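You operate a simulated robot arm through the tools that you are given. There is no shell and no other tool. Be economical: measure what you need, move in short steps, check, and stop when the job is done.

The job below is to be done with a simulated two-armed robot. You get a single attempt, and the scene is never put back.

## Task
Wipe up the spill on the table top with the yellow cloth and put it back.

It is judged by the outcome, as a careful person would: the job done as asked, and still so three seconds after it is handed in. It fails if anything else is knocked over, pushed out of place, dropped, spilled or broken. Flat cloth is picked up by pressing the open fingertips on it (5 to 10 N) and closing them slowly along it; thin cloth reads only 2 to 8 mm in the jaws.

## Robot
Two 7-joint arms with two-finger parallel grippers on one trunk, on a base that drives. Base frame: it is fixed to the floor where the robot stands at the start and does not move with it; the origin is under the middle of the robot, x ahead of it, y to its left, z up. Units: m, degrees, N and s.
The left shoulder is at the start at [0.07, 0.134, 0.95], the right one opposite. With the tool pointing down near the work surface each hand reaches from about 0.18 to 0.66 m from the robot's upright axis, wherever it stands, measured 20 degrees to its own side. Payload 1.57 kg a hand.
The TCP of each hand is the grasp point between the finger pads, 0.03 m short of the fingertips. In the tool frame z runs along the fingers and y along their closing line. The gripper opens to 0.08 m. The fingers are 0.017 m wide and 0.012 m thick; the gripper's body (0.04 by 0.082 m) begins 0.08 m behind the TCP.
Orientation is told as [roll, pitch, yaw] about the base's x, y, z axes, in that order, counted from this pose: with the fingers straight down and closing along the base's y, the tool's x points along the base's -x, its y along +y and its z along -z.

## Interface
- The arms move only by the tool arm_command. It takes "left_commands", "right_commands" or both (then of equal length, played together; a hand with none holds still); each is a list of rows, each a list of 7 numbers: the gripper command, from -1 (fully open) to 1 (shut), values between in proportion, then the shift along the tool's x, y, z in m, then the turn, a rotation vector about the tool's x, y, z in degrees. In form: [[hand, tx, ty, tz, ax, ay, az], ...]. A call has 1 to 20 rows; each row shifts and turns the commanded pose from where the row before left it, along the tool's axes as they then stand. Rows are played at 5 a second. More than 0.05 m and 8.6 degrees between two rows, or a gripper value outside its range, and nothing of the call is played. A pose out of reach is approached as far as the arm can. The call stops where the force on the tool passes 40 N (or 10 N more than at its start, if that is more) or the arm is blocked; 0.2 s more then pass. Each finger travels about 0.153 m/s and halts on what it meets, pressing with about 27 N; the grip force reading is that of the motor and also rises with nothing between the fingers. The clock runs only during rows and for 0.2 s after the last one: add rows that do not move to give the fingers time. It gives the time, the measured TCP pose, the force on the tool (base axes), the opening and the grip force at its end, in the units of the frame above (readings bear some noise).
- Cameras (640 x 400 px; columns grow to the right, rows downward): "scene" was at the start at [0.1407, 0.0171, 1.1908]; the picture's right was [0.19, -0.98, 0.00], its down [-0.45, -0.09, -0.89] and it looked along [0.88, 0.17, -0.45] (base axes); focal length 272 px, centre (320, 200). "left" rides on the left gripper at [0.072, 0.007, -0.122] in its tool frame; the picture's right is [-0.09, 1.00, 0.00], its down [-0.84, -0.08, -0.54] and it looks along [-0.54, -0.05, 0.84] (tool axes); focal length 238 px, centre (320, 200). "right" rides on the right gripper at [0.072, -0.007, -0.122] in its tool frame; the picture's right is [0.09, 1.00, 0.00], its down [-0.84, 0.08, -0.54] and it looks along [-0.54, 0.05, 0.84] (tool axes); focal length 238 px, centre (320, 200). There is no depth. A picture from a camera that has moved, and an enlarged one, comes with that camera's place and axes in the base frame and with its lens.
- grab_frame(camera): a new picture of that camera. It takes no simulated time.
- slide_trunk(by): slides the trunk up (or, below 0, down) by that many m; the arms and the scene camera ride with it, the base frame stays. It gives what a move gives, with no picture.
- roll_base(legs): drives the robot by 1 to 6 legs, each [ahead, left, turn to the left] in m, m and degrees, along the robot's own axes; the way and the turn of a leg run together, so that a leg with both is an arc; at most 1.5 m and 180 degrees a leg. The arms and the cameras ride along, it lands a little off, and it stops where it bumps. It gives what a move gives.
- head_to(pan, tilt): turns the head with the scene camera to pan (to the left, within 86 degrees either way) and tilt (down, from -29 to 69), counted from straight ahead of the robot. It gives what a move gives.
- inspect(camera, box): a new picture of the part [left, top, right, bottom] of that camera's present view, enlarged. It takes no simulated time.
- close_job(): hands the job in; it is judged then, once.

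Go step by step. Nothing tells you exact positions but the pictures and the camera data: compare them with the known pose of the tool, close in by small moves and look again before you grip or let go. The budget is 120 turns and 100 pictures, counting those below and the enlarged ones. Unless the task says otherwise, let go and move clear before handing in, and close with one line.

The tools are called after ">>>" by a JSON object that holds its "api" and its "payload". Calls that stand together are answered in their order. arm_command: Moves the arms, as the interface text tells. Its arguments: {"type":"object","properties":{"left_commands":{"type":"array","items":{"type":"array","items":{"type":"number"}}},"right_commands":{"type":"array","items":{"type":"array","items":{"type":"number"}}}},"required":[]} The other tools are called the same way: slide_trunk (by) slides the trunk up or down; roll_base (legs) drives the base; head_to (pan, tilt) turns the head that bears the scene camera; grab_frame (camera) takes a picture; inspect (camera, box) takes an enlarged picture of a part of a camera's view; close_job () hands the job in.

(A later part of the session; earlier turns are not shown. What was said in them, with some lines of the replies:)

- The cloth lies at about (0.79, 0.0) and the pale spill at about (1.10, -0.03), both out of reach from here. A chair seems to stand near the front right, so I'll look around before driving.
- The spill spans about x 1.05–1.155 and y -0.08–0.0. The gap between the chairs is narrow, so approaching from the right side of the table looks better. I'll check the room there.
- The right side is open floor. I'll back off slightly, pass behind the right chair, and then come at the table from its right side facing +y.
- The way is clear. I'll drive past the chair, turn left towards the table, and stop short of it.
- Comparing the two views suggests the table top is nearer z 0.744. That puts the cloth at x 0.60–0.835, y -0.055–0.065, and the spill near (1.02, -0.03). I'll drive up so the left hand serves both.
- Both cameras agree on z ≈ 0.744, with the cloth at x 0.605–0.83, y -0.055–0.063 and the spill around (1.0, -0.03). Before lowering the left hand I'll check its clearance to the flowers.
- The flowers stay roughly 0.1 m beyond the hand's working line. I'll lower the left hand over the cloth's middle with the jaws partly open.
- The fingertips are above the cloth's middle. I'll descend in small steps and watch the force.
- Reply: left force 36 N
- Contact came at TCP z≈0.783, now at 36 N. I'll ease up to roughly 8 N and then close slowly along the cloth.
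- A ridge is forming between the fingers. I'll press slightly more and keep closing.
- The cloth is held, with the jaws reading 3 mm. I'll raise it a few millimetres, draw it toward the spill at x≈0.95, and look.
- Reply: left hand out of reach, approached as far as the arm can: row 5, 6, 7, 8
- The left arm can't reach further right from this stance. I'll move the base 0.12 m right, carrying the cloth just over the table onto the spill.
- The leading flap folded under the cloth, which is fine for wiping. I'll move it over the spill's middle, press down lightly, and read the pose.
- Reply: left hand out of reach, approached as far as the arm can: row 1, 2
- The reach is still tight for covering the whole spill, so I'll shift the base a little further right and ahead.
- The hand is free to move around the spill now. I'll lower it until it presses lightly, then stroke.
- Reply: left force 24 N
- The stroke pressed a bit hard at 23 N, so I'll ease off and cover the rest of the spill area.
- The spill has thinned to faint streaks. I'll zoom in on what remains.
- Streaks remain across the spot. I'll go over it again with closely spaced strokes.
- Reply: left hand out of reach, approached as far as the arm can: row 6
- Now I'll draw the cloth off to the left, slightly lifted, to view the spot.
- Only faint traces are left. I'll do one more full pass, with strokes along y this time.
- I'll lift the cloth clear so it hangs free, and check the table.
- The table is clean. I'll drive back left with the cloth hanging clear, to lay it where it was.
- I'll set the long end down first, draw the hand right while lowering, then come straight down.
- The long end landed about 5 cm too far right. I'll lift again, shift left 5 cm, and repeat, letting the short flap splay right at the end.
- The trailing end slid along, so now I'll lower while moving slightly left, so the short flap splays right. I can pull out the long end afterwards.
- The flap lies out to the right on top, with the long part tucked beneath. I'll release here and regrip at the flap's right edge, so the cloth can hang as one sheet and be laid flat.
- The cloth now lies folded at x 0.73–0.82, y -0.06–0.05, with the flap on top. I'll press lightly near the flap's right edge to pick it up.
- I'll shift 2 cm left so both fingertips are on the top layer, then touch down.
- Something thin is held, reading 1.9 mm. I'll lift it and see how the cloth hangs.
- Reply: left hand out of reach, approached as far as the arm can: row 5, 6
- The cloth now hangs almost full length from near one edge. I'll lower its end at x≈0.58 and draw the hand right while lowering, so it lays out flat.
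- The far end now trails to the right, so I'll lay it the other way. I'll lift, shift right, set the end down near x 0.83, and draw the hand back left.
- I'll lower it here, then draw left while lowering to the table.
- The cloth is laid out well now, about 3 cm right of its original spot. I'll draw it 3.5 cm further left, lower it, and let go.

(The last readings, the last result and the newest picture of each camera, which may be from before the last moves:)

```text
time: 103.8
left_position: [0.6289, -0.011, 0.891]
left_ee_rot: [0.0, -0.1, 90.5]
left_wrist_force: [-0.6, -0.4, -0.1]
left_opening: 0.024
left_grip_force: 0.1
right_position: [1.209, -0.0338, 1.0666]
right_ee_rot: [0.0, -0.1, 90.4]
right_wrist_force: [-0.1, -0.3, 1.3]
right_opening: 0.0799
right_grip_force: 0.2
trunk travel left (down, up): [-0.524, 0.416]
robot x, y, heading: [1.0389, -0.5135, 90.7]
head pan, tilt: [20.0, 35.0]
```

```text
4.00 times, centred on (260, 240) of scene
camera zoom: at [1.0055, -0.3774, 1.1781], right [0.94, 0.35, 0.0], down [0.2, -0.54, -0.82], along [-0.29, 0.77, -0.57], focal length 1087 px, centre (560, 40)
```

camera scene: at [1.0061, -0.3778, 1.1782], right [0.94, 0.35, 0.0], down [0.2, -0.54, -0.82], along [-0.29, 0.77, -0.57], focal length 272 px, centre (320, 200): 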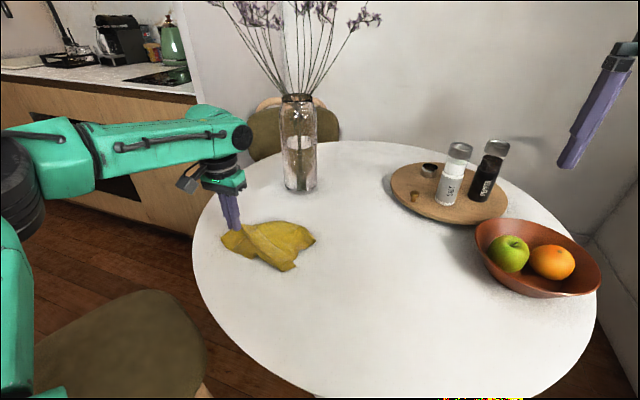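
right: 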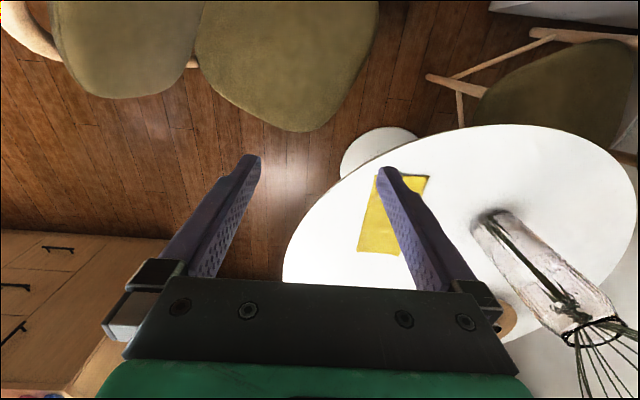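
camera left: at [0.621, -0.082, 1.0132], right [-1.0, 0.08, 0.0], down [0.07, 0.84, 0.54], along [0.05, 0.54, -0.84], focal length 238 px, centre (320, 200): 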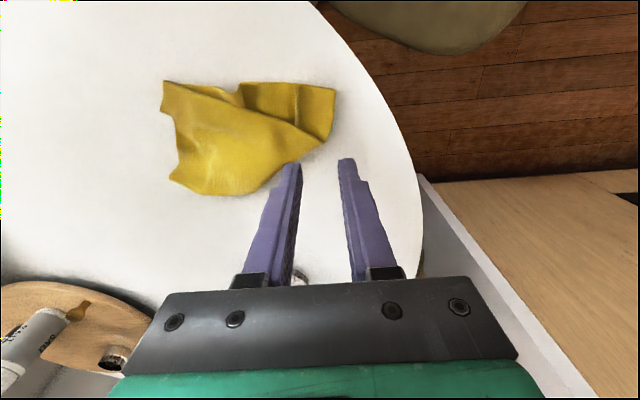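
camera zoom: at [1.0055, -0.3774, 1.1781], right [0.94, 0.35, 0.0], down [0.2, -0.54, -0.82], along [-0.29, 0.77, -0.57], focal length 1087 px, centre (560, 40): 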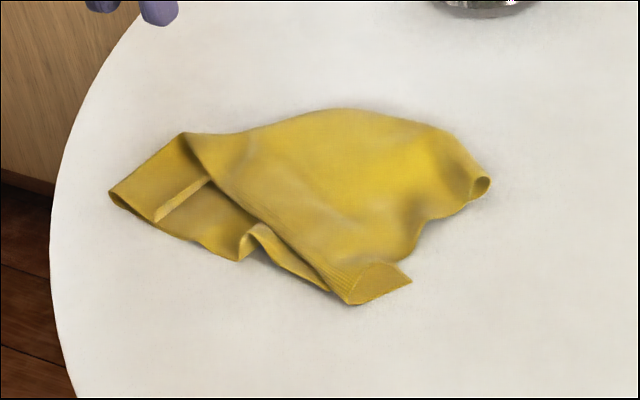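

The cloth lies back on its place, spanning x 0.60–0.82 and centred near (0.71, 0). I'll raise the hand clear and check the table.

>>> {"api": "arm_command", "payload": {"left_commands": [[0.4, 0.02, 0, -0.03, 0, 0, 0], [0.4, 0.03, 0, -0.03, 0, 0, 0], [0.4, 0.03, 0, -0.03, 0, 0, 0], [0.4, 0.03, 0, -0.03, 0, 0, 0], [0.4, 0, 0, 0, 0, 0, 0]]}}

>>> {"api": "head_to", "payload": {"pan": 5, "tilt": 45}}

>>> {"api": "grab_frame", "payload": {"camera": "scene"}}

>>> {"api": "inspect", "payload": {"camera": "scene", "box": [240, 130, 432, 250]}}

```text
time: 105.0
left_position: [0.629, -0.1169, 1.009]
left_ee_rot: [-0.1, -0.1, 90.5]
left_wrist_force: [-0.2, 0.0, -0.2]
left_opening: 0.0238
left_grip_force: 0.0
right_position: [1.2095, -0.0337, 1.0646]
right_ee_rot: [0.0, -0.1, 90.4]
right_wrist_force: [-0.1, -0.7, -0.8]
right_opening: 0.0798
right_grip_force: 0.0
trunk travel left (down, up): [-0.524, 0.416]
robot x, y, heading: [1.0382, -0.5098, 90.4]
head pan, tilt: [20.0, 35.0]
```

```text
time: 105.8
left_position: [0.6291, -0.1186, 1.0106]
left_ee_rot: [-0.1, -0.1, 90.5]
left_wrist_force: [0.0, 0.3, -0.4]
left_opening: 0.0241
left_grip_force: 0.0
right_position: [1.209, -0.0329, 1.065]
right_ee_rot: [0.0, -0.1, 90.4]
right_wrist_force: [-1.0, 0.0, 0.3]
right_opening: 0.0799
right_grip_force: 0.0
trunk travel left (down, up): [-0.524, 0.416]
robot x, y, heading: [1.0363, -0.5145, 90.7]
head pan, tilt: [5.0, 45.0]
```

```text
38 pictures are left
camera scene: at [1.0289, -0.3794, 1.1634], right [1.0, 0.1, 0.0], down [0.07, -0.7, -0.71], along [-0.07, 0.7, -0.71], focal length 272 px, centre (320, 200)
```

scene: 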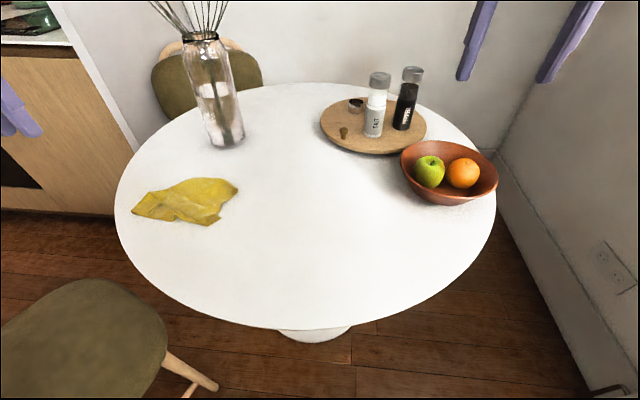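

```text
3.33 times, centred on (336, 190) of scene
camera zoom: at [1.0289, -0.3794, 1.1634], right [1.0, 0.1, 0.0], down [0.07, -0.7, -0.71], along [-0.07, 0.7, -0.71], focal length 906 px, centre (267, 233)
```

zoom: 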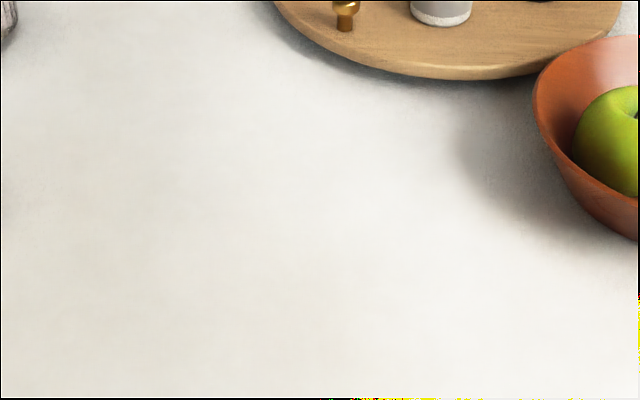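

The table is clean, the cloth is back in its place, and nothing else has moved. The hands are clear, so I'll hand in.

>>> {"api": "close_job", "payload": {}}

```text
The job is handed in.
```

I wiped up the spill and put the yellow cloth back where it was, slightly creased rather than perfectly flat; nothing else on the table was disturbed.
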